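You operate a simulated robot arm through the tools that you are given. There is no shell and no other tool.

You run a simulated robot arm. Do the job below in one go: nothing can be reset, and whatever is moved stays where it is left.

Task
Add sand to the mould and ram it with the blue rammer.
Fine: one full yellow scoop from the green bin; ram it firm; put both tools back. Set down upright: yellow scoop, what you pick out.

It is judged by the outcome, as a careful person would: the job done as asked, and still so three seconds after it is handed in. It fails if anything else is knocked over, pushed out of place, dropped, spilled or broken.

Robot
A 7-joint arm with a two-finger parallel gripper, fixed in place. Base frame: the origin is on the floor under the middle of its stand, x ahead of it, y to its left, z up; the work surface is at about z = 85. Units: cm, rad, N and s.
It reaches about 96.6 cm from its shoulder. Its first joint turns from -2.897 to 2.897 rad. Payload 3.43 kg.
The tool frame sits at the grasp point between the pads (the TCP): z along the fingers, y along the line on which they close. The tips reach 3 cm beyond it. Largest opening 9.4 cm; finger width 2.8, thickness 1; the body of the gripper, 5 by 9.6 cm, starts 5.5 cm behind the TCP.
Orientation is that of the tool frame in the base frame, as a unit quaternion [w, x, y, z]. With the fingers straight down and closing along the base's y, the tool's x points along the base's -x, its y along +y and its z along -z.

Tools
- The arm moves only by the tool apply_moves. Its argument "series" is a list that holds one entry, the list of rows, each a list of 7 numbers: the shift along the tool's x, y, z in cm, then the turn, a rotation vector about the tool's x, y, z in rad, then the gripper command, from -1 (shut) to 1 (fully open), values between in proportion. In form: [[[x, y, z, ax, ay, az, fingers], ...]]. A call has 1 to 20 rows; each row shifts and turns the commanded pose from where the row before left it, along the tool's axes as they then stand. Each row takes 0.2 s and may step no farther than 5 cm and 0.15 rad from the row before; otherwise, or with a gripper value out of range, the whole call is refused. A pose out of reach is approached as far as the arm can. The call stops where the force on the tool passes 40 N (or 10 N more than at its start, if that is more) or the arm is blocked; 0.2 s more then pass. The fingers move at their own pace (about 4.5 cm/s each) and stop on an object; they squeeze with about 40 N. The grip force told is the motor's: it shows also when the fingers shut on nothing. Time passes only in rows, and 0.2 s behind the last, so rows that do not move let the fingers close. The reply holds the time, the measured pose of the TCP, the force on the tool along the base axes, the opening and the grip force, in the units named above and with some noise, with the torque about the TCP (base axes, N m) and any sound that the robot's microphone picked up.
- Cameras (640 x 400 px; columns grow to the right, rows downward): "scene" is fixed at [40.07, -64.97, 160.96]; the picture's right is [0.73, 0.68, 0.00], its down [0.64, -0.69, -0.34] and it looks along [-0.23, 0.25, -0.94] (base axes); focal length 267 px, centre (320, 200). "wrist" rides on the gripper at [7.6, 1.4, -10.3] in the tool frame; the picture's right is [-0.18, 0.98, 0.00], its down [-0.75, -0.14, -0.64] and it looks along [-0.63, -0.12, 0.77] (tool axes); focal length 243 px, centre (320, 200). There is no depth. A picture from a camera that has moved, and an enlarged one, comes with that camera's place and axes in the base frame and with its lens.
- get_image(camera): a new picture of that camera. No time passes.
- lift_body(by): slides the trunk up (or, below 0, down) by that many cm; the arm rides with it, the base frame stays. It gives what a move gives, with no picture.
- zoom(camera, box): a new picture of the part [left, top, right, bottom] of that camera's present view, enlarged. No time passes.
- sign_off(): hands the job in; it is judged then, once.

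Places have to be worked out from the pictures, the camera data and where the tool is seen. Open the gripper and draw the arm clear of the work before you hand the job in, unless the task says otherwise.

The tools are called after "Emit:" as a command line: name --argument value ..., lists and objects as JSON in quotes. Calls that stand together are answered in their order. apply_moves: Moves the arm, as the interface text tells. Its arguments: {"type":"object","properties":{"series":{"type":"array"}},"required":["series"]} The other tools are called the same way: lift_body (by) moves the trunk up or down; get_image (camera) takes a picture; zoom (camera, box) takes an enlarged picture of a part of a camera's view; sign_off () hands the job in.

At the start:

```text
t: 0.0
position: [19.04, -46.46, 126.55]
tool_rot: [-0.001, 0.0, 1.0, 0.0]
wrist_force: [0.6, 0.8, 0.1]
ft_torque: [-0.02, -0.02, 0.0]
opening: 9.43
finger_force: 0.2
trunk travel left (down, up): [-32.5, 16.5]
```

scene: 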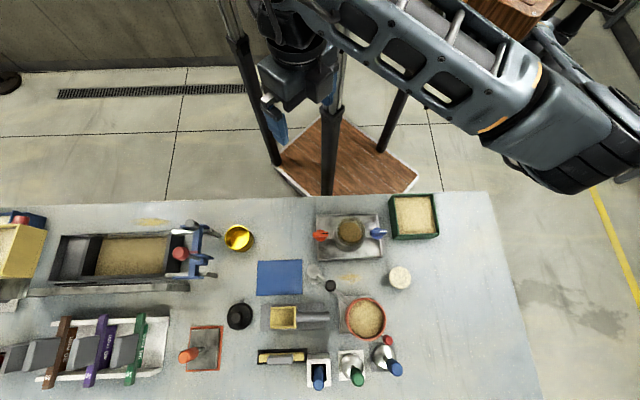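
wrist: 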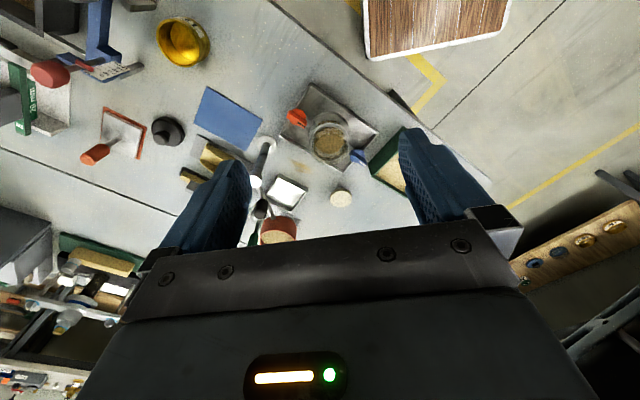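

I'll begin by looking closely at the bench from the fixed camera, to identify the scoop, bin, mould and rammers.

Emit:
zoom --camera "scene" --box '[220, 180, 460, 330]'

Emit:
zoom --camera "scene" --box '[220, 270, 428, 400]'

Emit:
zoom --camera "scene" --box '[0, 190, 270, 400]'

Emit:
zoom --camera "wrist" --box '[60, 0, 460, 250]'

```text
2.67 times, centred on (340, 255) of scene
camera zoom: at [40.07, -64.97, 160.96], right [0.73, 0.68, 0.0], down [0.64, -0.69, -0.34], along [-0.23, 0.25, -0.94], focal length 712 px, centre (267, 53)
```

zoom: 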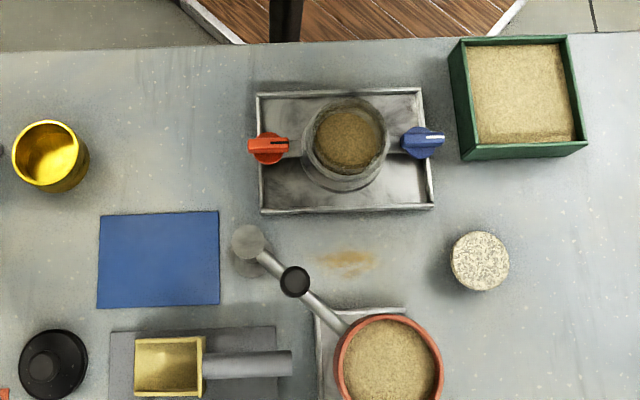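

```text
3.08 times, centred on (324, 335) of scene
camera zoom: at [40.07, -64.97, 160.96], right [0.73, 0.68, 0.0], down [0.64, -0.69, -0.34], along [-0.23, 0.25, -0.94], focal length 822 px, centre (308, -215)
```

zoom: 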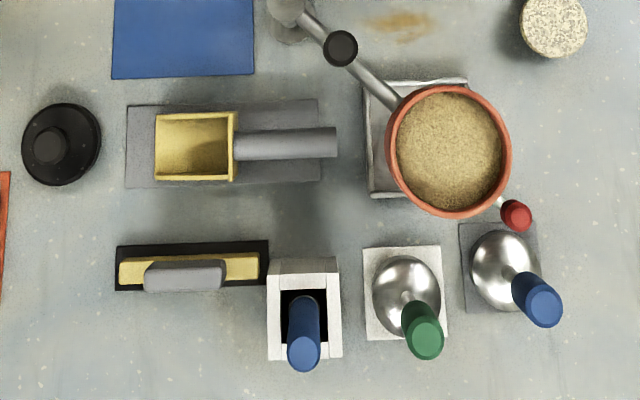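

```text
1.90 times, centred on (135, 295) of scene
camera zoom: at [40.07, -64.97, 160.96], right [0.73, 0.68, 0.0], down [0.64, -0.69, -0.34], along [-0.23, 0.25, -0.94], focal length 508 px, centre (672, 19)
```

zoom: 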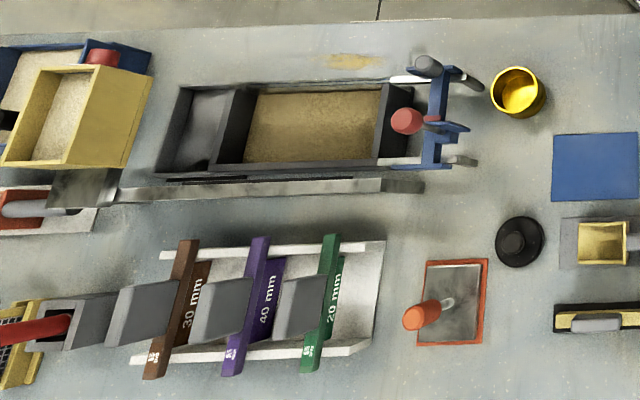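

```text
1.60 times, centred on (260, 125) of wrist
camera zoom: at [11.53, -44.99, 136.65], right [0.18, 0.98, 0.0], down [0.75, -0.14, 0.64], along [0.63, -0.12, -0.77], focal length 388 px, centre (416, 320)
```

zoom: 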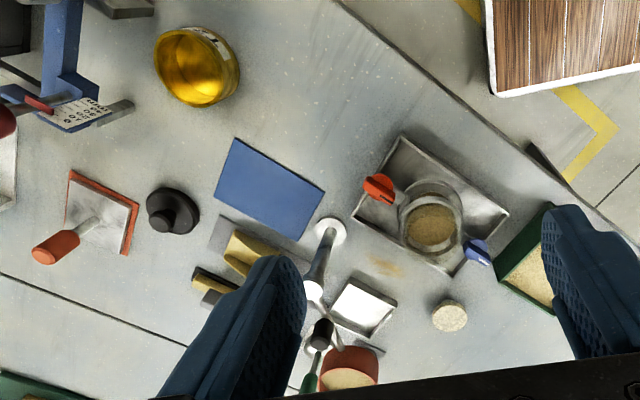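

The bench runs diagonally, at about 45° to the base frame. The green bin, the mould (clear cylinder in the tray), the yellow scoop and several handled tools are in view, two of those with blue handles. I'll move over the bench and turn the gripper 45° so the wrist camera gives a closer look.

Emit:
apply_moves --series '[[[-2.25, -2.9, 0, 0, 0, 0, 1], [-2.25, -2.9, 0, 0, 0, 0, 1], [-2.25, -2.9, 0, 0, 0, 0, 1], [-2.25, -2.9, 0, 0, 0, 0, 1], [0, 0, 0, 0, 0, 0.131, 1], [0, 0, 0, 0, 0, 0.131, 1], [0, 0, 0, 0, 0, 0.131, 1], [0, 0, 0, 0, 0, 0.131, 1], [0, 0, 0, 0, 0, 0.131, 1], [0, 0, 0, 0, 0, 0.13, 1]]]'

Emit:
get_image --camera "wrist"

Emit:
get_image --camera "scene"

```text
t: 2.2
position: [28.07, -58.05, 126.51]
tool_rot: [0.0, 0.384, 0.924, 0.0]
wrist_force: [0.6, 0.3, 0.4]
ft_torque: [0.05, -0.03, -0.02]
opening: 9.39
finger_force: 0.1
trunk travel left (down, up): [-32.5, 16.5]
```

```text
taken
camera wrist: at [23.76, -51.58, 136.65], right [0.83, 0.56, 0.0], down [0.43, -0.63, 0.64], along [0.36, -0.53, -0.77], focal length 243 px, centre (320, 200)
```

wrist: 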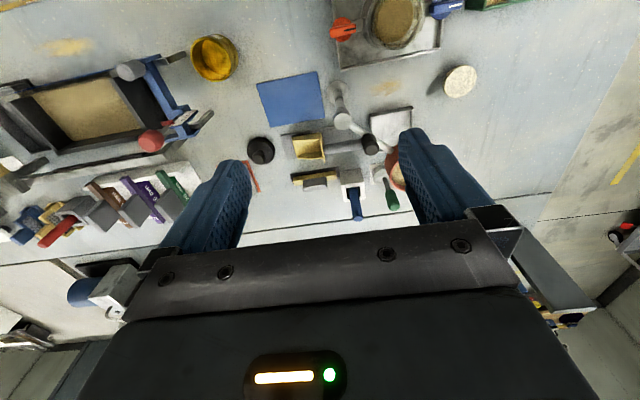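

```text
taken
```

scene: 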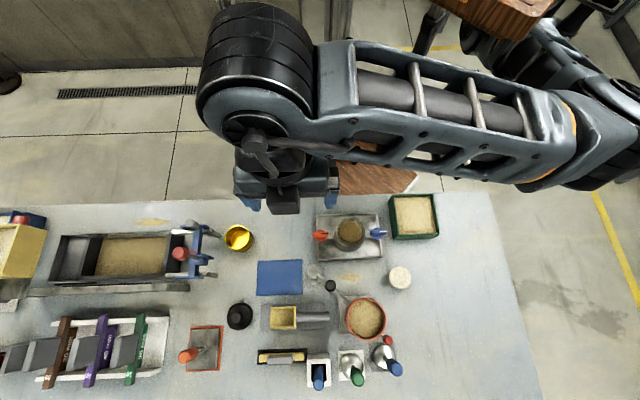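

Now I'll enlarge the wrist view of the mould, the scoop and the handled tools to tell them apart.

Emit:
zoom --camera "wrist" --box '[230, 60, 470, 230]'

Emit:
zoom --camera "wrist" --box '[280, 110, 430, 230]'

Emit:
zoom --camera "scene" --box '[290, 330, 420, 400]'

Emit:
zoom --camera "wrist" --box '[300, 0, 500, 110]'

```text
2.35 times, centred on (350, 145) of wrist
camera zoom: at [23.76, -51.58, 136.65], right [0.83, 0.56, 0.0], down [0.43, -0.63, 0.64], along [0.36, -0.53, -0.77], focal length 571 px, centre (249, 329)
```

zoom: 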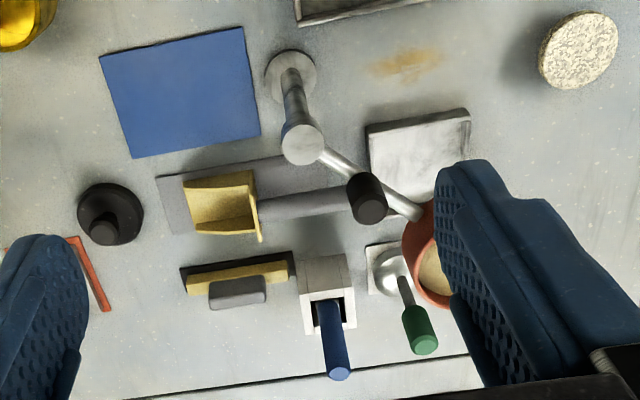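

```text
3.33 times, centred on (355, 170) of wrist
camera zoom: at [23.76, -51.58, 136.65], right [0.83, 0.56, 0.0], down [0.43, -0.63, 0.64], along [0.36, -0.53, -0.77], focal length 809 px, centre (203, 300)
```

zoom: 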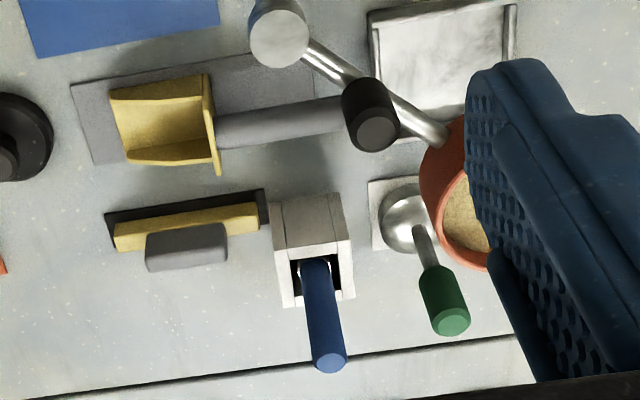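

```text
4.92 times, centred on (355, 365) of scene
camera zoom: at [40.07, -64.97, 160.96], right [0.73, 0.68, 0.0], down [0.64, -0.69, -0.34], along [-0.23, 0.25, -0.94], focal length 1314 px, centre (148, -612)
```

zoom: 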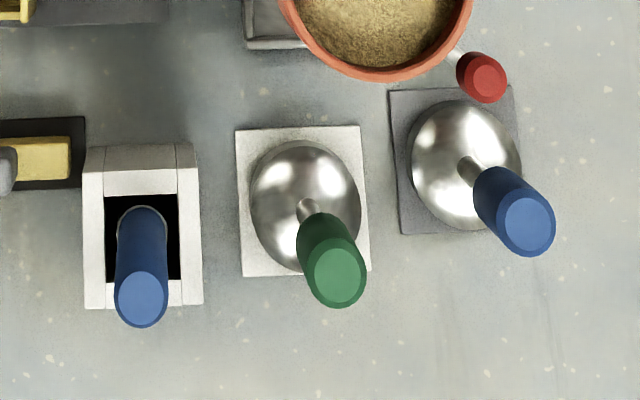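

```text
3.20 times, centred on (400, 55) of wrist
camera zoom: at [23.76, -51.58, 136.65], right [0.83, 0.56, 0.0], down [0.43, -0.63, 0.64], along [0.36, -0.53, -0.77], focal length 776 px, centre (64, 664)
```

zoom: 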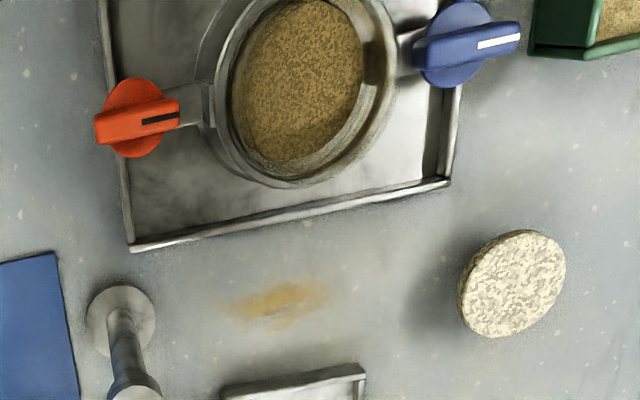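

Two blue-handled tools are candidates: one standing in a white holder, and one with a steel dome on a grey pad. I'll move closer, above everything, to see what their heads look like.

Emit:
apply_moves --series '[[[-3.28, 0.93, 0.5, 0, 0, 0, 1], [-3.28, 0.93, 0.5, 0, 0, 0, 1], [-3.28, 0.93, 1.5, 0, 0, 0, 1], [-3.28, 0.93, 2, 0, 0, 0, 1], [-3.28, 0.93, 3, 0, 0, 0, 1], [-3.28, 0.93, 3, 0, 0, 0, 1]]]'

Emit:
get_image --camera "wrist"

Emit:
zoom --camera "wrist" --box '[240, 60, 440, 240]'

```text
t: 3.6
position: [45.82, -67.96, 116.13]
tool_rot: [0.0, 0.383, 0.924, 0.0]
wrist_force: [-0.7, -0.2, -0.5]
ft_torque: [-0.02, -0.01, 0.03]
opening: 9.41
finger_force: 0.0
trunk travel left (down, up): [-32.5, 16.5]
```

```text
taken
camera wrist: at [41.57, -61.54, 126.23], right [0.83, 0.56, 0.0], down [0.43, -0.63, 0.64], along [0.36, -0.53, -0.77], focal length 243 px, centre (320, 200)
```

wrist: 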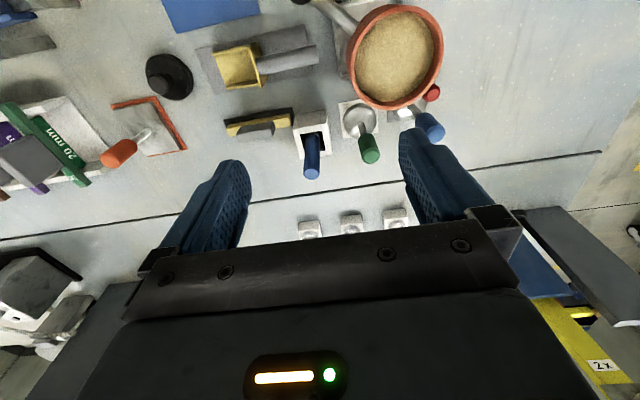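

```text
2.22 times, centred on (340, 150) of wrist
camera zoom: at [41.57, -61.54, 126.23], right [0.83, 0.56, 0.0], down [0.43, -0.63, 0.64], along [0.36, -0.53, -0.77], focal length 539 px, centre (276, 311)
```

zoom: 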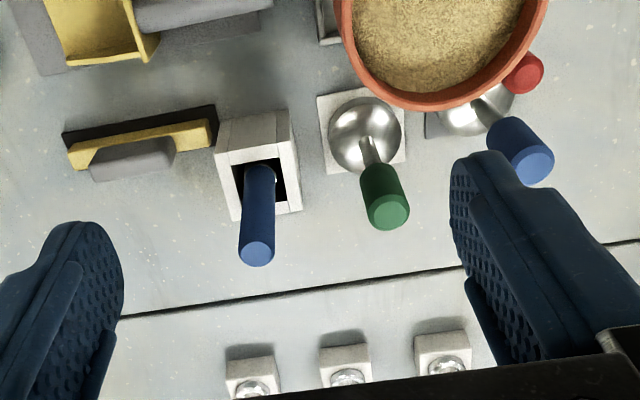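

Emit:
zoom --camera "wrist" --box '[290, 90, 390, 190]'

Emit:
zoom --camera "scene" --box '[300, 345, 340, 400]'

Emit:
zoom --camera "scene" --box '[335, 330, 415, 390]'

Emit:
get_image --camera "scene"

```text
4.00 times, centred on (340, 140) of wrist
camera zoom: at [41.57, -61.54, 126.23], right [0.83, 0.56, 0.0], down [0.43, -0.63, 0.64], along [0.36, -0.53, -0.77], focal length 970 px, centre (240, 440)
```

zoom: 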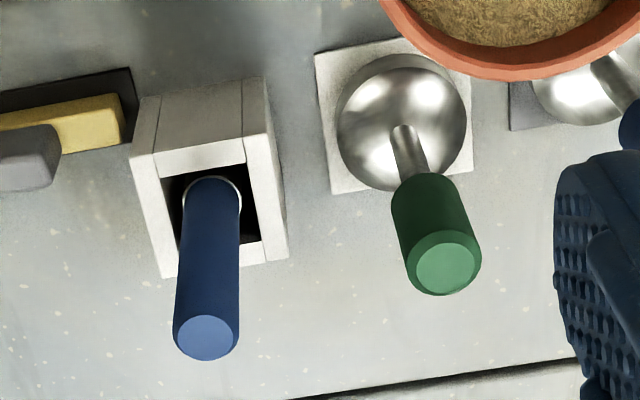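

```text
7.27 times, centred on (320, 372) of scene
camera zoom: at [40.07, -64.97, 160.96], right [0.73, 0.68, 0.0], down [0.64, -0.69, -0.34], along [-0.23, 0.25, -0.94], focal length 1942 px, centre (320, -1054)
```

zoom: 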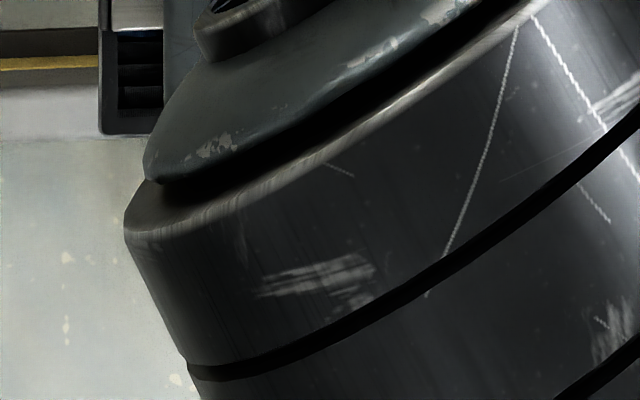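

```text
6.67 times, centred on (375, 360) of scene
camera zoom: at [40.07, -64.97, 160.96], right [0.73, 0.68, 0.0], down [0.64, -0.69, -0.34], along [-0.23, 0.25, -0.94], focal length 1780 px, centre (-47, -867)
```

zoom: 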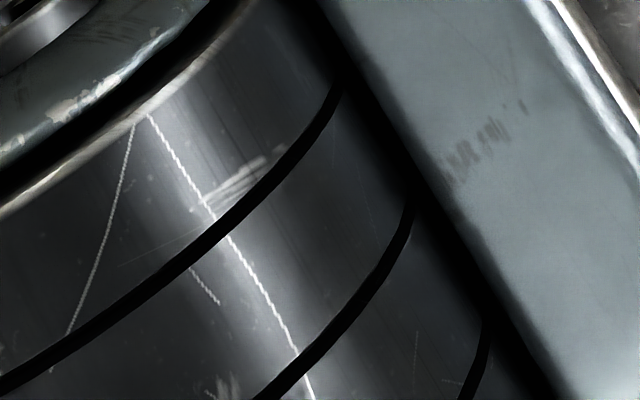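

```text
taken
```

scene: 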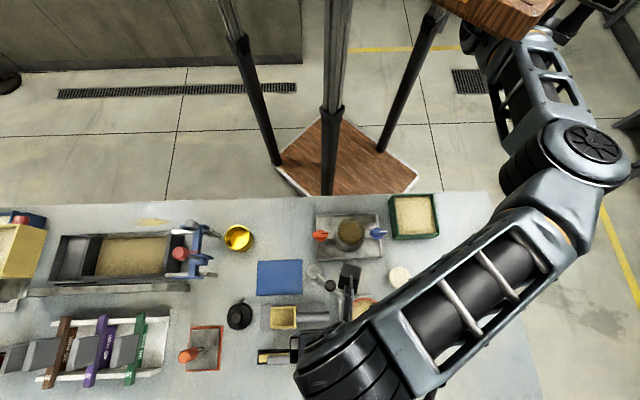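

The holder hides whatever is on its blue-handled tool, and the dome tools' undersides are not visible. I'll swing round to the right of them at a safe height, turned to look back along the row at a lower angle.

Emit:
apply_moves --series '[[[-0.2, 3.75, -0.5, 0, 0, 0, 1], [-0.2, 3.75, -0.5, 0, 0, 0, 1], [-0.2, 3.75, -0.5, 0, 0, 0, 1], [-0.2, 3.75, -0.5, 0, 0, 0, 1], [-0.2, 3.75, -0.5, 0, 0, 0, 1], [-0.2, 3.75, -0.5, 0, 0, 0, 1], [-0.2, 3.75, -0.5, 0, 0, 0, 1], [-0.2, 3.75, -0.5, 0, 0, 0, 1], [0, 0, 0, 0, 0, 0.131, 1], [0, 0, 0, 0, 0, 0.131, 1], [0, 0, 0, 0, 0, 0.131, 1], [0, 0, 0, 0, 0, 0.131, 1], [0, 0, 0, 0, 0, 0.131, 1], [0, 0, 0, 0, 0, 0.131, 1], [0, 0, 0, 0, 0, 0.131, 1], [0, 0, 0, 0, 0, 0.131, 1]]]'

Emit:
get_image --camera "wrist"

Emit:
get_image --camera "scene"

```text
t: 7.0
position: [67.73, -47.52, 119.84]
tool_rot: [0.0, 0.706, 0.708, 0.0]
wrist_force: [0.4, 0.3, 0.3]
ft_torque: [0.01, -0.01, 0.01]
opening: 9.41
finger_force: 0.0
out of reach, approached as far as the arm can: row 14, 15, 16
trunk travel left (down, up): [-32.5, 16.5]
```

```text
taken
camera wrist: at [69.06, -39.87, 129.92], right [0.98, -0.18, 0.0], down [-0.14, -0.75, 0.64], along [-0.12, -0.63, -0.77], focal length 243 px, centre (320, 200)
```

wrist: 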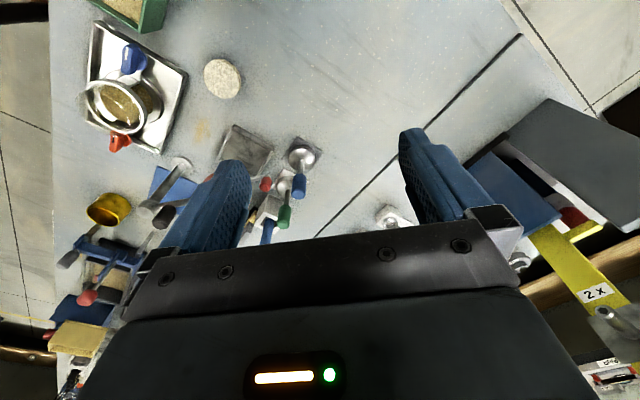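

```text
taken
```

scene: 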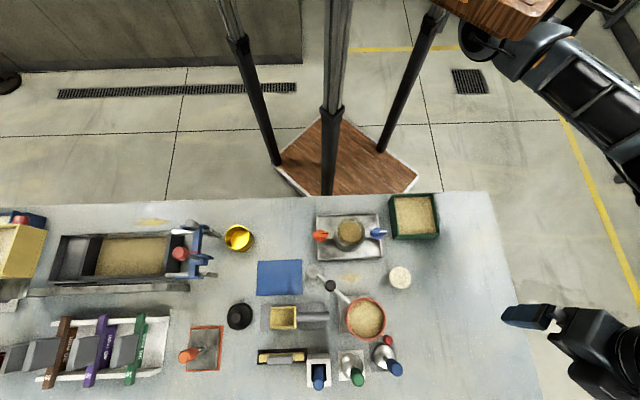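

Emit:
zoom --camera "wrist" --box '[230, 120, 350, 250]'

Emit:
zoom --camera "wrist" --box '[70, 0, 270, 170]'

Emit:
zoom --camera "scene" --box '[300, 345, 340, 400]'

Emit:
zoom --camera "scene" --box '[335, 330, 415, 390]'

```text
3.08 times, centred on (290, 185) of wrist
camera zoom: at [69.06, -39.87, 129.92], right [0.98, -0.18, 0.0], down [-0.14, -0.75, 0.64], along [-0.12, -0.63, -0.77], focal length 746 px, centre (412, 246)
```

zoom: 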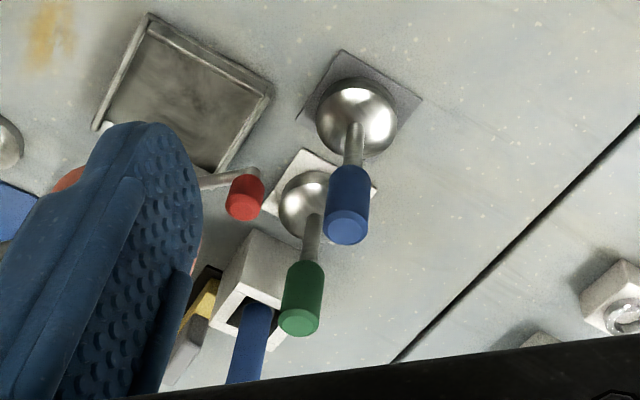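

```text
2.35 times, centred on (170, 85) of wrist
camera zoom: at [69.06, -39.87, 129.92], right [0.98, -0.18, 0.0], down [-0.14, -0.75, 0.64], along [-0.12, -0.63, -0.77], focal length 571 px, centre (673, 471)
```

zoom: 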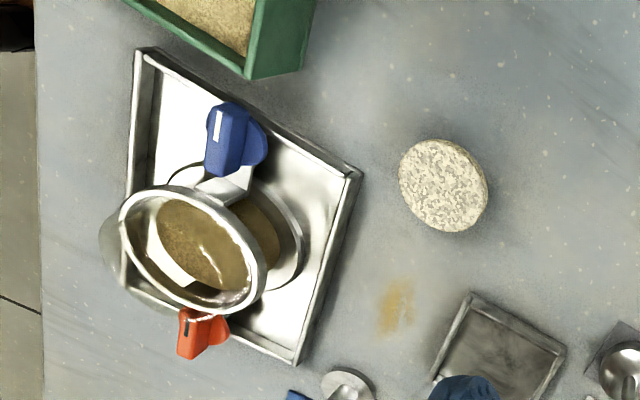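

```text
7.27 times, centred on (320, 372) of scene
camera zoom: at [40.07, -64.97, 160.96], right [0.73, 0.68, 0.0], down [0.64, -0.69, -0.34], along [-0.23, 0.25, -0.94], focal length 1942 px, centre (320, -1054)
```

zoom: 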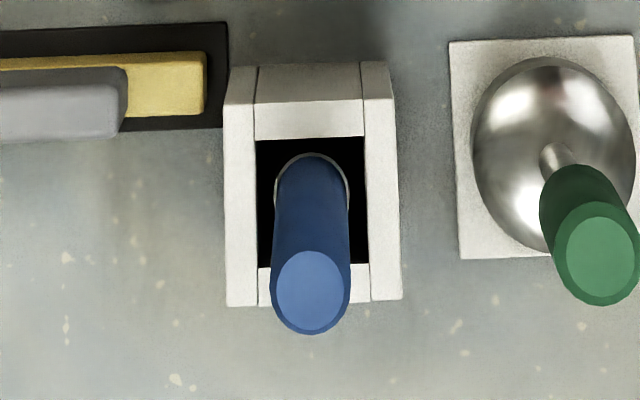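

```text
6.67 times, centred on (375, 360) of scene
camera zoom: at [40.07, -64.97, 160.96], right [0.73, 0.68, 0.0], down [0.64, -0.69, -0.34], along [-0.23, 0.25, -0.94], focal length 1780 px, centre (-47, -867)
```

zoom: 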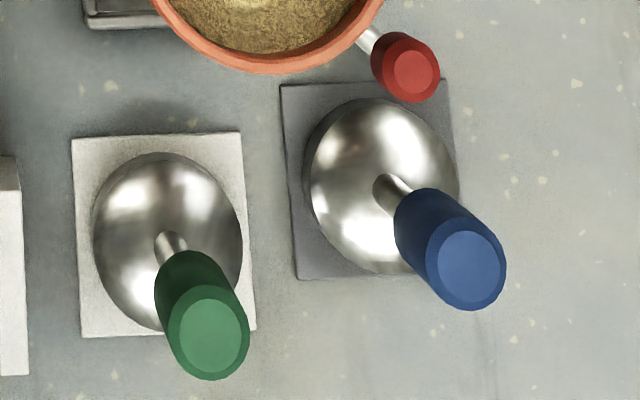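

Emit:
zoom --camera "wrist" --box '[275, 130, 325, 210]'

```text
5.00 times, centred on (300, 170) of wrist
camera zoom: at [69.06, -39.87, 129.92], right [0.98, -0.18, 0.0], down [-0.14, -0.75, 0.64], along [-0.12, -0.63, -0.77], focal length 1213 px, centre (420, 350)
```

zoom: 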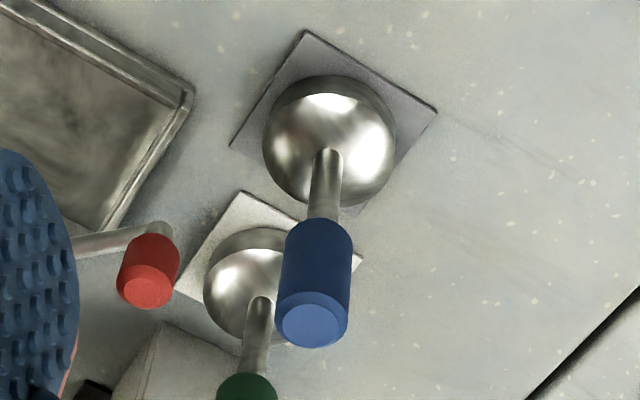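

In the enlarged view the dome tools have short cylindrical sides and a domed top under a handle, like a tamper about 5.5 cm across. The mould opening is about 6.6 cm. Before settling on one, I'll go back over the white holder for a steep look at what its blue-handled tool is.

Emit:
apply_moves --series '[[[0, 0, 0, 0, 0, -0.131, 1], [0, 0, 0, 0, 0, -0.131, 1], [0, 0, 0, 0, 0, -0.131, 1], [0, 0, 0, 0, 0, -0.131, 1], [0, 0, 0, 0, 0, -0.131, 1], [0, 0, 0, 0, 0, -0.131, 1]]]'

```text
t: 8.4
position: [67.63, -47.51, 119.73]
tool_rot: [-0.001, 0.379, 0.925, 0.0]
wrist_force: [1.1, 0.7, 0.6]
ft_torque: [0.02, 0.02, -0.02]
opening: 9.38
finger_force: 0.1
trunk travel left (down, up): [-32.5, 16.5]
```

Emit:
apply_moves --series '[[[-0.56, -4.11, 0, 0, 0, 0, 1], [-0.56, -4.11, 0, 0, 0, 0, 1], [-0.56, -4.11, 0, 0, 0, 0, 1], [-0.56, -4.11, 0, 0, 0, 0, 1], [-0.56, -4.11, 1, 0, 0, 0, 1], [-0.56, -4.11, 2, 0, 0, 0, 1], [-0.56, -4.11, 2, 0, 0, 0, 1], [-0.56, -4.11, 2, 0, 0, 0, 1]]]'

Emit:
get_image --camera "wrist"

Emit:
zoom --camera "wrist" --box '[290, 60, 370, 160]'

```text
t: 10.2
position: [47.7, -73.33, 112.69]
tool_rot: [0.001, 0.379, 0.926, -0.001]
wrist_force: [1.4, 0.9, 1.0]
ft_torque: [-0.02, 0.11, 0.0]
opening: 9.37
finger_force: 0.0
out of reach, approached as far as the arm can: row 8
trunk travel left (down, up): [-32.5, 16.5]
```

```text
taken
camera wrist: at [43.29, -66.99, 122.81], right [0.82, 0.57, 0.0], down [0.44, -0.63, 0.64], along [0.37, -0.53, -0.77], focal length 243 px, centre (320, 200)
```

wrist: 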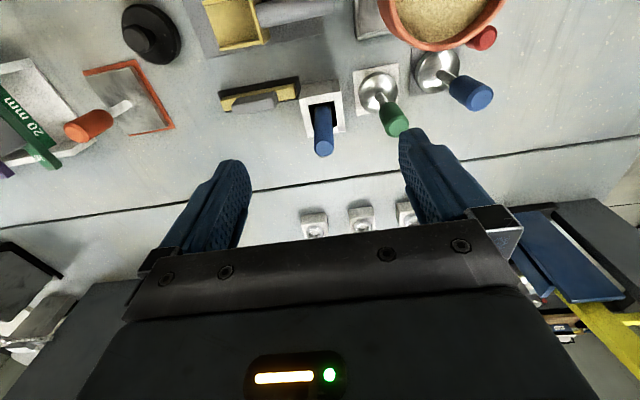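

```text
4.00 times, centred on (330, 110) of wrist
camera zoom: at [43.29, -66.99, 122.81], right [0.82, 0.57, 0.0], down [0.44, -0.63, 0.64], along [0.37, -0.53, -0.77], focal length 970 px, centre (280, 560)
```

zoom: 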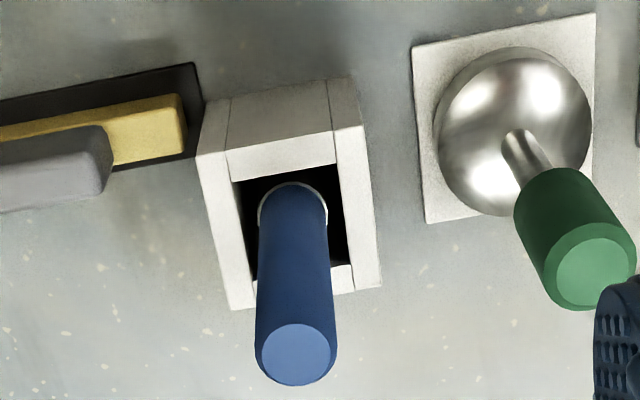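

The holder hides the rest of that tool, a slim rod with a ferrule of about 2.4 cm. The pad tools are proper tampers sized for the mould, so the blue one on the grey pad (about [62, -66]) is the blue rammer. Next I'll look closely at the yellow scoop.

Emit:
apply_moves --series '[[[3.4, -1.25, 0, 0, 0, 0, 1], [3.4, -1.25, 0, 0, 0, 0, 1], [3.4, -1.25, 0, 0, 0, 0, 1], [3.4, -1.25, 0, 0, 0, 0, 1]]]'

Emit:
get_image --camera "wrist"

Emit:
zoom --camera "wrist" --box '[250, 60, 410, 180]'

```text
t: 11.2
position: [34.37, -67.47, 112.74]
tool_rot: [0.0, 0.38, 0.925, 0.001]
wrist_force: [-0.2, 0.9, -0.1]
ft_torque: [-0.02, 0.0, 0.03]
opening: 9.39
finger_force: 0.1
trunk travel left (down, up): [-32.5, 16.5]
```

```text
taken
camera wrist: at [29.91, -61.07, 122.87], right [0.82, 0.57, 0.0], down [0.44, -0.63, 0.64], along [0.37, -0.53, -0.77], focal length 243 px, centre (320, 200)
```

wrist: 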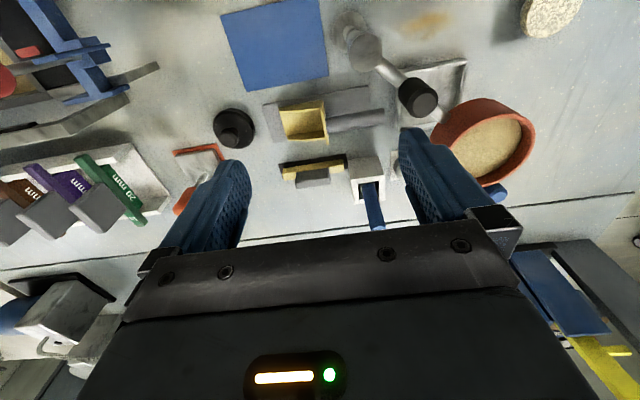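

```text
3.33 times, centred on (330, 120) of wrist
camera zoom: at [29.91, -61.07, 122.87], right [0.82, 0.57, 0.0], down [0.44, -0.63, 0.64], along [0.37, -0.53, -0.77], focal length 809 px, centre (287, 467)
```

zoom: 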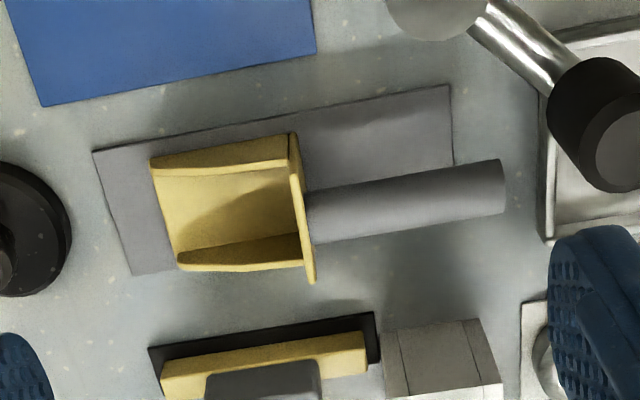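

The scoop is open at the front (pointing to -e1) and at the top, with a round grey handle pointing toward the swing-arm pot. I need to know the heights of that pillar, arm and pot, so I'll pull back toward the robot and tilt for a low-angle view.

Emit:
apply_moves --series '[[[4.4, 0, 0, 0, 0, 0, 1], [4.4, 0, 0, 0, 0, 0, 1], [4.4, 0, 0, 0, 0, 0, 1], [4.4, 0, 0, 0, 0, 0, 1], [4.4, 0, 0, 0, 0, 0, 1], [0, 0, 0, 0, -0.133, 0, 1], [0, 0, 0, 0, -0.133, 0, 1], [0, 0, 0, 0, -0.133, 0, 1], [1.2, 0, 2.8, 0, 0, 0, 1], [1.2, 0, 2.8, 0, 0, 0, 1]]]'

Emit:
get_image --camera "wrist"

Emit:
get_image --camera "scene"

```text
t: 13.4
position: [18.66, -51.83, 106.79]
tool_rot: [0.183, 0.373, 0.906, -0.076]
wrist_force: [0.2, 0.0, -0.4]
ft_torque: [0.02, 0.02, 0.03]
opening: 9.39
finger_force: 0.1
trunk travel left (down, up): [-32.5, 16.5]
```

```text
taken
camera wrist: at [11.94, -43.07, 113.07], right [0.81, 0.58, 0.07], down [0.22, -0.41, 0.88], along [0.54, -0.7, -0.46], focal length 243 px, centre (320, 200)
```

wrist: 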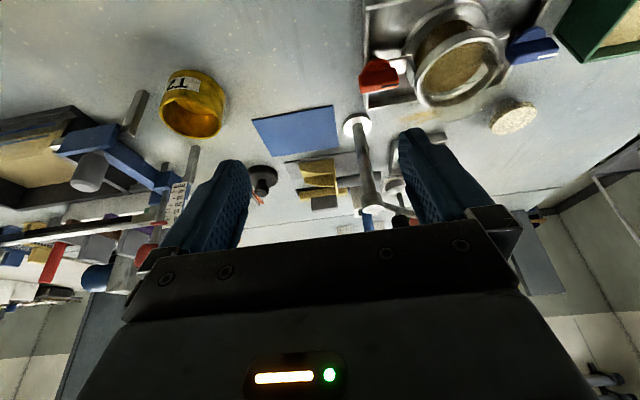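

```text
taken
```

scene: 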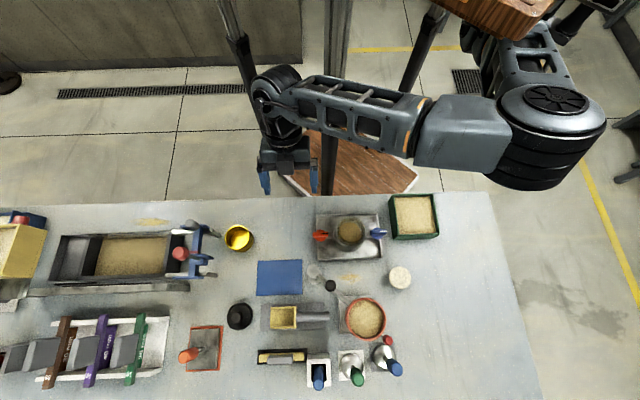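

Emit:
zoom --camera "wrist" --box '[260, 90, 420, 240]'

Emit:
zoom --camera "wrist" --box '[340, 0, 640, 150]'

Emit:
zoom --camera "wrist" --box '[150, 50, 350, 220]'

```text
2.67 times, centred on (340, 165) of wrist
camera zoom: at [11.94, -43.07, 113.07], right [0.81, 0.58, 0.07], down [0.22, -0.41, 0.88], along [0.54, -0.7, -0.46], focal length 647 px, centre (267, 293)
```

zoom: 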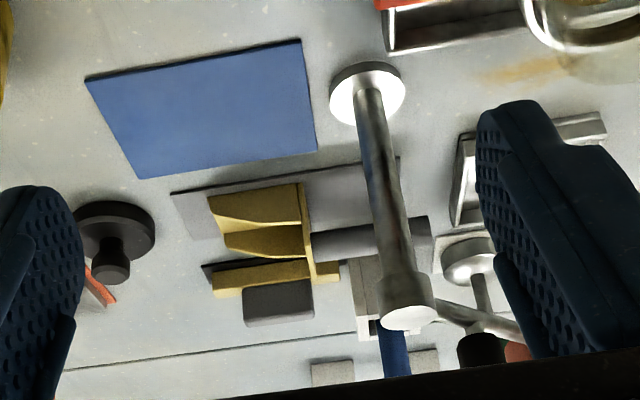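

```text
2.13 times, centred on (490, 75) of wrist
camera zoom: at [11.94, -43.07, 113.07], right [0.81, 0.58, 0.07], down [0.22, -0.41, 0.88], along [0.54, -0.7, -0.46], focal length 518 px, centre (-43, 467)
```

zoom: 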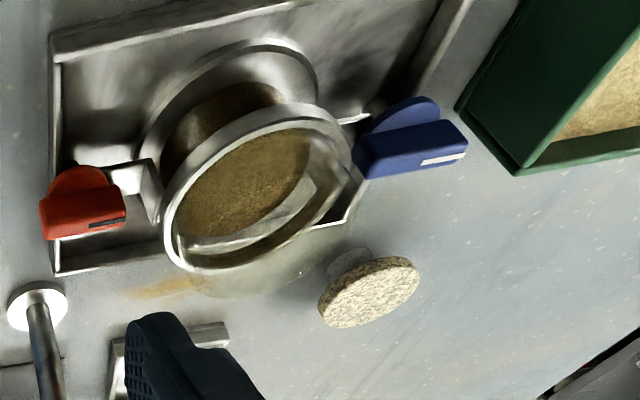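

```text
2.35 times, centred on (250, 135) of wrist
camera zoom: at [11.94, -43.07, 113.07], right [0.81, 0.58, 0.07], down [0.22, -0.41, 0.88], along [0.54, -0.7, -0.46], focal length 571 px, centre (485, 353)
```

zoom: 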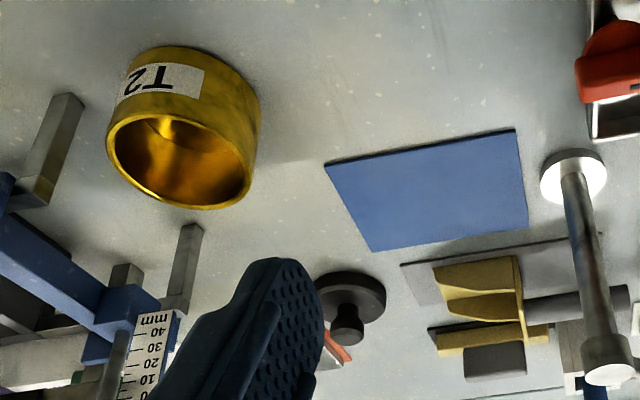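

The pillar top works out at about z = 100, its knob at about 104 and the pot rim at about 102. The mould ring is near [34.9, -47, 91]. I'll straighten up, rise and turn the gripper to -45° so it closes across the scoop handle with the camera on the side away from the pot.

Emit:
apply_moves --series '[[[0, 0, 0, 0, 0.133, 0, 1], [0, 0, 0, 0, 0.133, 0, 1], [0, 0, 0, 0, 0.133, 0, 1], [0, 0, -4, 0, 0, 0, 1], [0, 0, -4, 0, 0, 0, 1], [0, 0, 0, 0, 0, -0.131, 1], [0, 0, 0, 0, 0, -0.131, 1], [0, 0, 0, 0, 0, -0.131, 1], [0, 0, 0, 0, 0, -0.131, 1], [0, 0, 0, 0, 0, -0.131, 1], [0, 0, 0, 0, 0, -0.131, 1], [0, 0, 0, 0, 0, -0.131, 1], [0, 0, 0, 0, 0, -0.131, 1], [0, 0, 0, 0, 0, -0.131, 1], [0, 0, 0, 0, 0, -0.131, 1], [0, 0, 0, 0, 0, -0.131, 1], [0, 0, 0, 0, 0, -0.131, 1]]]'

Emit:
get_image --camera "wrist"

Emit:
get_image --camera "scene"

```text
t: 17.0
position: [18.67, -51.99, 114.61]
tool_rot: [0.0, -0.387, 0.922, -0.001]
wrist_force: [-0.1, -0.7, -0.5]
ft_torque: [-0.01, -0.01, 0.01]
opening: 9.39
finger_force: 0.3
trunk travel left (down, up): [-32.5, 16.5]
```

```text
taken
camera wrist: at [12.36, -56.34, 124.86], right [-0.57, 0.82, 0.0], down [0.63, 0.44, 0.64], along [0.53, 0.37, -0.77], focal length 243 px, centre (320, 200)
```

wrist: 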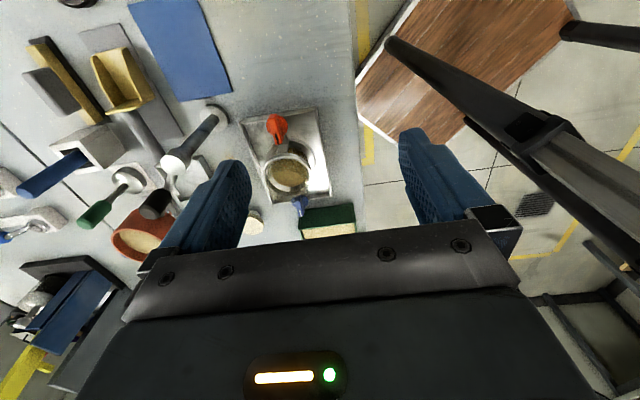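

```text
taken
```

scene: 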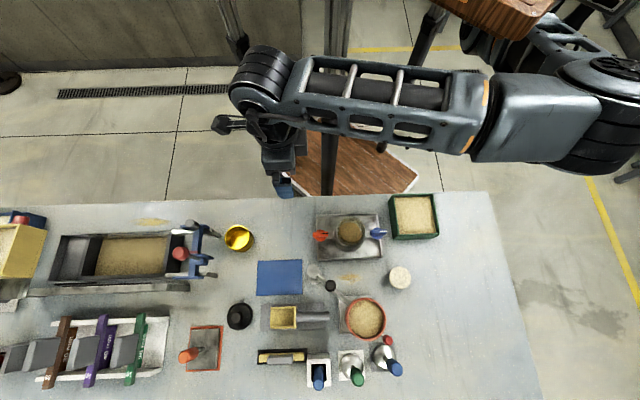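

The turn worked. From two views that agree to 1 mm, the scoop handle axis runs from about [39.1, -72.5] to [45.0, -66.7] at z ≈ 88.5. I'll move above the grasp point [41.4, -70.3], keeping high, and check the alignment.

Emit:
apply_moves --series '[[[-0.411, -4.147, 0, 0, 0, 0, 0.28], [-0.411, -4.147, 0, 0, 0, 0, 0.28], [-0.411, -4.147, 0, 0, 0, 0, 0.28], [-0.411, -4.147, 0, 0, 0, 0, 0.28], [-0.411, -4.147, 0, 0, 0, 0, 0.28], [-0.411, -4.147, 0, 0, 0, 0, 0.28], [-0.411, -4.147, 0, 0, 0, 0, 0.28]]]'

Emit:
get_image --camera "wrist"

Emit:
get_image --camera "scene"

```text
t: 18.6
position: [41.34, -70.24, 114.63]
tool_rot: [0.001, -0.385, 0.923, 0.0]
wrist_force: [-0.6, 0.3, -0.8]
ft_torque: [-0.02, 0.01, 0.0]
opening: 6.0
finger_force: 0.0
trunk travel left (down, up): [-32.5, 16.5]
```

```text
taken
camera wrist: at [34.91, -74.66, 124.78], right [-0.57, 0.82, 0.0], down [0.63, 0.44, 0.64], along [0.53, 0.37, -0.77], focal length 243 px, centre (320, 200)
```

wrist: 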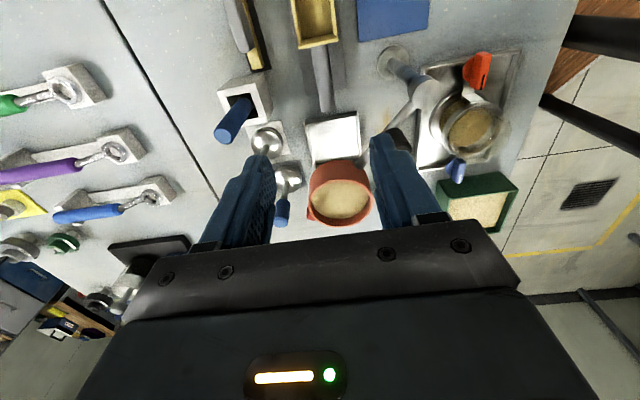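

```text
taken
```

scene: 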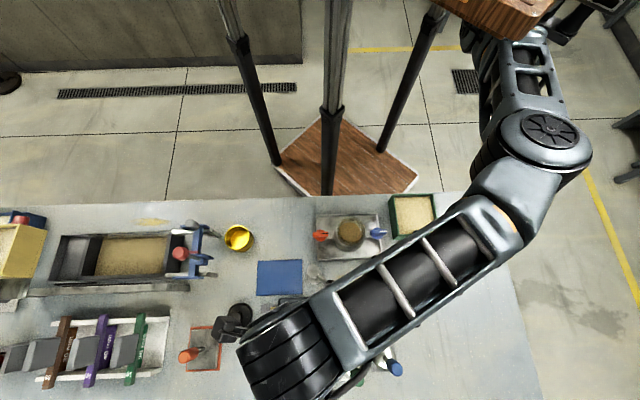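

Emit:
zoom --camera "wrist" --box '[0, 40, 200, 250]'

Emit:
zoom --camera "wrist" --box '[210, 0, 420, 170]'

Emit:
zoom --camera "wrist" --box '[370, 30, 540, 170]'

```text
1.90 times, centred on (100, 145) of wrist
camera zoom: at [34.91, -74.66, 124.78], right [-0.57, 0.82, 0.0], down [0.63, 0.44, 0.64], along [0.53, 0.37, -0.77], focal length 462 px, centre (739, 305)
```

zoom: 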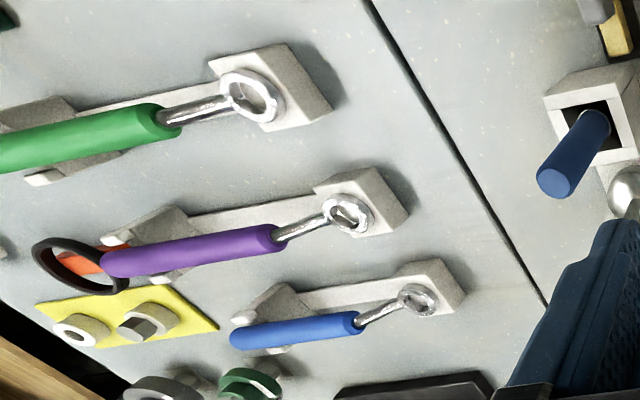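

```text
2.35 times, centred on (315, 85) of wrist
camera zoom: at [34.91, -74.66, 124.78], right [-0.57, 0.82, 0.0], down [0.63, 0.44, 0.64], along [0.53, 0.37, -0.77], focal length 571 px, centre (332, 471)
```

zoom: 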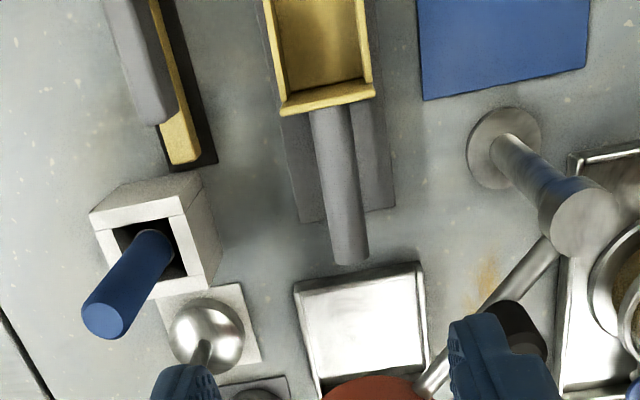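

```text
2.86 times, centred on (455, 100) of wrist
camera zoom: at [34.91, -74.66, 124.78], right [-0.57, 0.82, 0.0], down [0.63, 0.44, 0.64], along [0.53, 0.37, -0.77], focal length 693 px, centre (-66, 486)
```

zoom: 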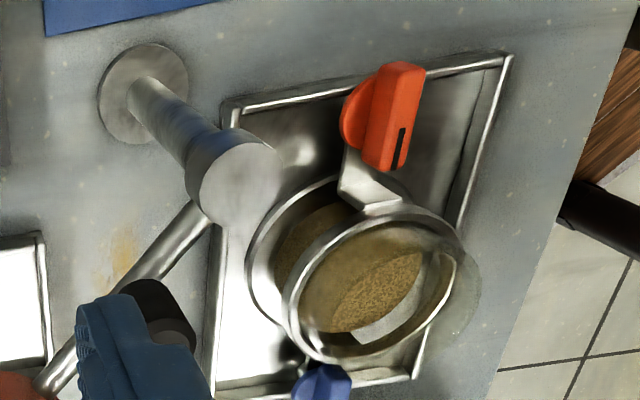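

Emit:
zoom --camera "wrist" --box '[285, 0, 365, 120]'

```text
3.33 times, centred on (325, 60) of wrist
camera zoom: at [34.91, -74.66, 124.78], right [-0.57, 0.82, 0.0], down [0.63, 0.44, 0.64], along [0.53, 0.37, -0.77], focal length 809 px, centre (303, 667)
```

zoom: 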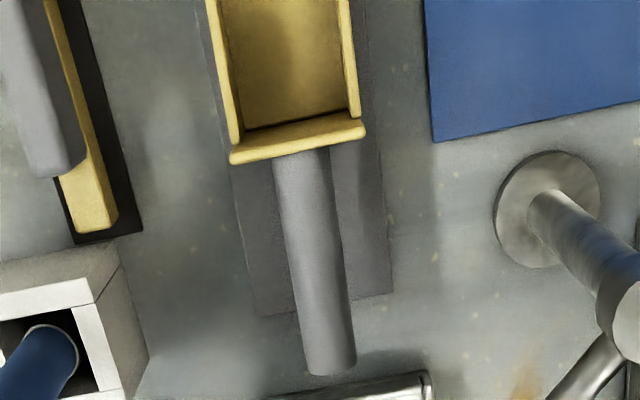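

The far bench with the ring spanners is irrelevant here. The handle shows about 0.3–0.4 cm to the robot side of my tool axis, so I'll correct and descend partway, then re-check.

Emit:
apply_moves --series '[[[0, 0.3, 4, 0, 0, 0, 0.28], [0, 0, 4, 0, 0, 0, 0.28], [0, 0, 4, 0, 0, 0, 0.28], [0, 0, 3, 0, 0, 0, 0.28]]]'

Emit:
get_image --camera "wrist"

Emit:
get_image --camera "scene"

Emit:
zoom --camera "wrist" --box '[240, 0, 420, 170]'

```text
t: 19.6
position: [41.22, -70.1, 99.61]
tool_rot: [0.0, -0.386, 0.923, -0.001]
wrist_force: [-1.0, -0.2, -0.1]
ft_torque: [0.0, 0.0, 0.01]
opening: 6.01
finger_force: 0.1
trunk travel left (down, up): [-32.5, 16.5]
```

```text
taken
camera wrist: at [34.78, -74.44, 109.84], right [-0.57, 0.82, 0.0], down [0.63, 0.44, 0.64], along [0.53, 0.36, -0.77], focal length 243 px, centre (320, 200)
```

wrist: 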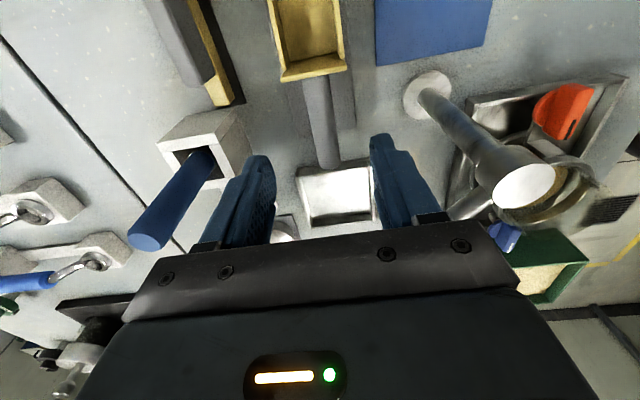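

```text
taken
```

scene: 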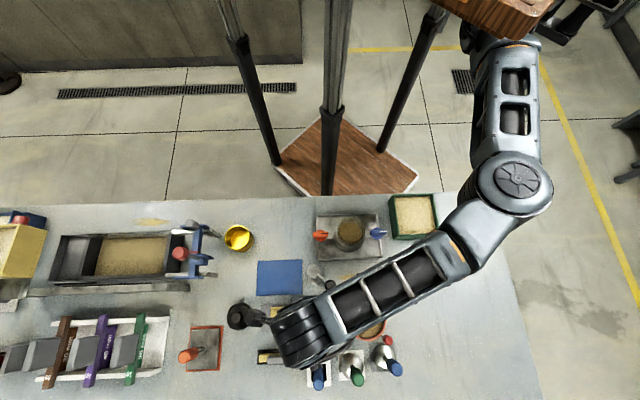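

```text
2.35 times, centred on (330, 85) of wrist
camera zoom: at [34.78, -74.44, 109.84], right [-0.57, 0.82, 0.0], down [0.63, 0.44, 0.64], along [0.53, 0.36, -0.77], focal length 571 px, centre (296, 471)
```

zoom: 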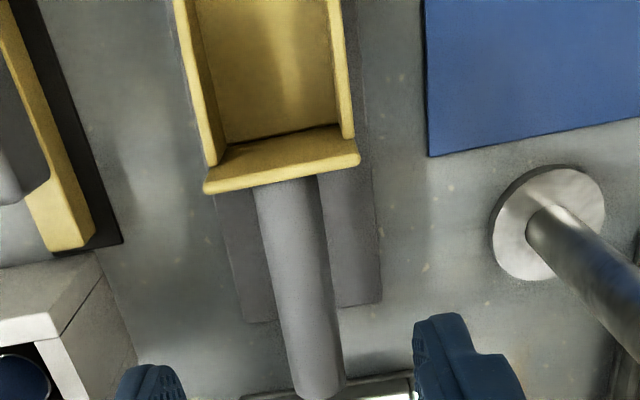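

The handle is well centred between the fingers. The forearm will pass near the arm-pot's knob (top z ≈ 104) when I go lower, so I'll raise the trunk first. That brings the forearm in more steeply and leaves more room.

Emit:
lift_body --by 8

Emit:
get_image --camera "scene"

```text
t: 20.8
position: [41.16, -70.05, 107.59]
tool_rot: [0.0, -0.386, 0.923, 0.0]
wrist_force: [0.7, -0.1, 0.3]
ft_torque: [0.01, 0.01, 0.02]
opening: 6.02
finger_force: 0.0
trunk travel left (down, up): [-40.5, 8.5]
```

```text
taken
```

scene: 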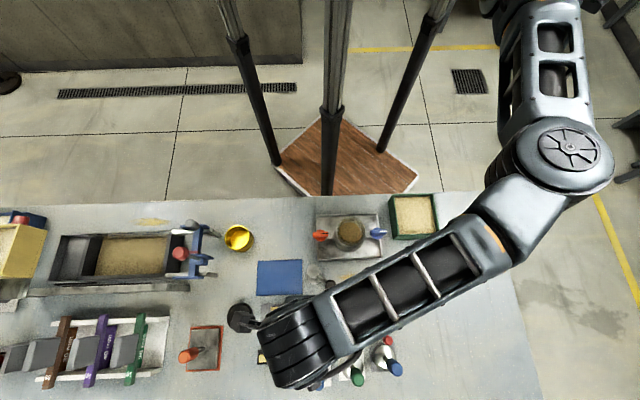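

Emit:
apply_moves --series '[[[0, 0, 0, -0.1, 0, 0, 0.28], [0, 0, 0, -0.1, 0, 0, 0.28], [0, -0.695, 3.43, 0, 0, 0, 0.28], [0, -0.695, 3.43, 0, 0, 0, 0.28], [0, -0.695, 3.43, 0, 0, 0, 0.28]]]'

Emit:
get_image --camera "scene"

Emit:
get_image --camera "wrist"

```text
t: 22.0
position: [41.06, -69.93, 97.1]
tool_rot: [-0.038, -0.384, 0.918, 0.092]
wrist_force: [-0.9, 1.2, -0.6]
ft_torque: [0.0, 0.04, -0.02]
opening: 6.04
finger_force: 0.0
trunk travel left (down, up): [-40.5, 8.5]
```

```text
taken
```

scene: 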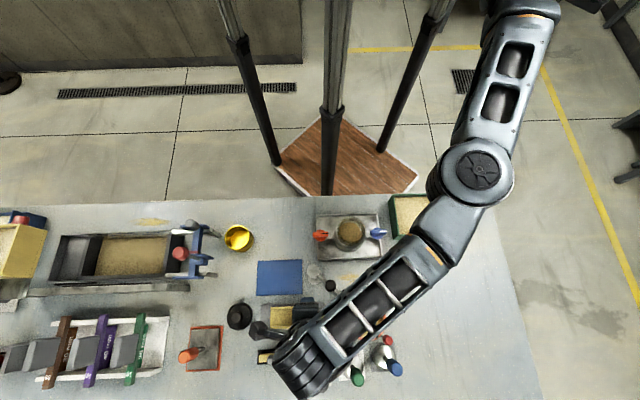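

```text
taken
camera wrist: at [36.23, -75.81, 107.4], right [-0.56, 0.81, 0.19], down [0.72, 0.35, 0.6], along [0.42, 0.47, -0.78], focal length 243 px, centre (320, 200)
```

wrist: 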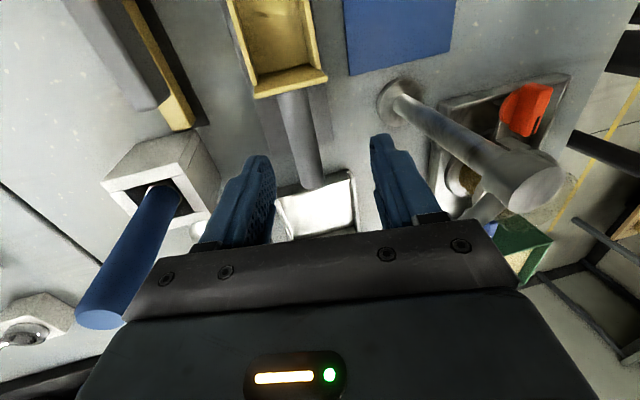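

Emit:
zoom --camera "wrist" --box '[230, 40, 410, 220]'

```text
2.22 times, centred on (320, 130) of wrist
camera zoom: at [36.23, -75.81, 107.4], right [-0.56, 0.81, 0.19], down [0.72, 0.35, 0.6], along [0.42, 0.47, -0.78], focal length 539 px, centre (320, 356)
```

zoom: 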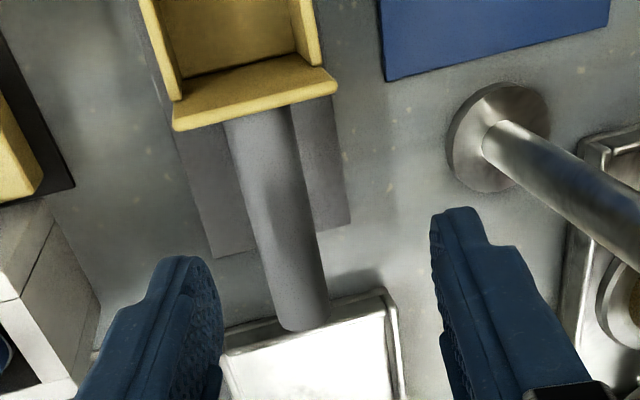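

The forearm now clears the knob, and the handle sits 0.25 cm outward of my line. I'll correct that while descending to z ≈ 90.2.

Emit:
apply_moves --series '[[[0, -0.6, 1.7, 0, 0, 0, 0.28], [0, -0.34, 1.7, 0, 0, 0, 0.28], [0, -0.34, 1.7, 0, 0, 0, 0.28], [0, -0.34, 1.66, 0, 0, 0, 0.28]]]'

Emit:
get_image --camera "wrist"

Emit:
get_image --camera "scene"

```text
t: 23.0
position: [41.34, -69.97, 90.34]
tool_rot: [-0.039, -0.384, 0.918, 0.092]
wrist_force: [0.0, 0.3, 0.2]
ft_torque: [0.01, 0.02, 0.0]
opening: 6.02
finger_force: 0.1
trunk travel left (down, up): [-40.5, 8.5]
```

```text
taken
camera wrist: at [36.39, -75.86, 100.49], right [-0.56, 0.81, 0.19], down [0.72, 0.35, 0.6], along [0.42, 0.47, -0.78], focal length 243 px, centre (320, 200)
```

wrist: 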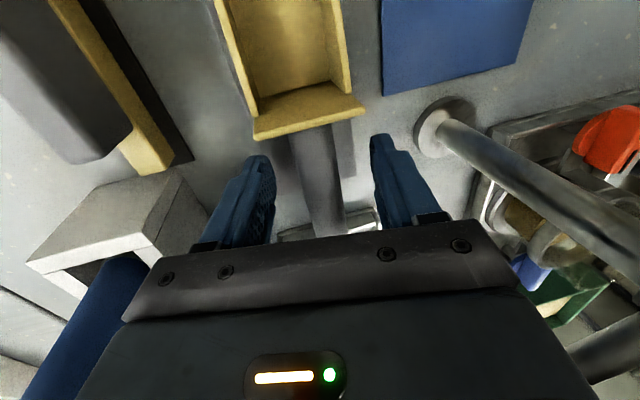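

```text
taken
```

scene: 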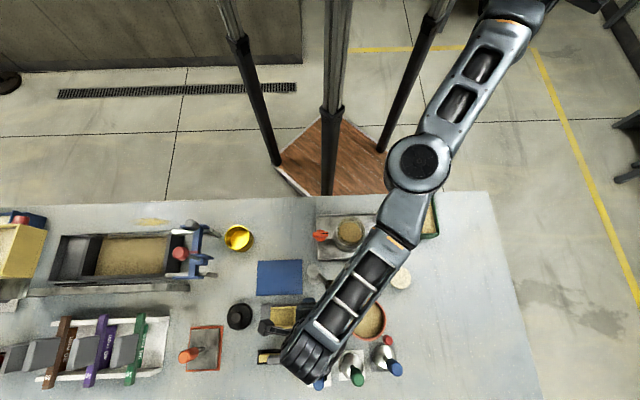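

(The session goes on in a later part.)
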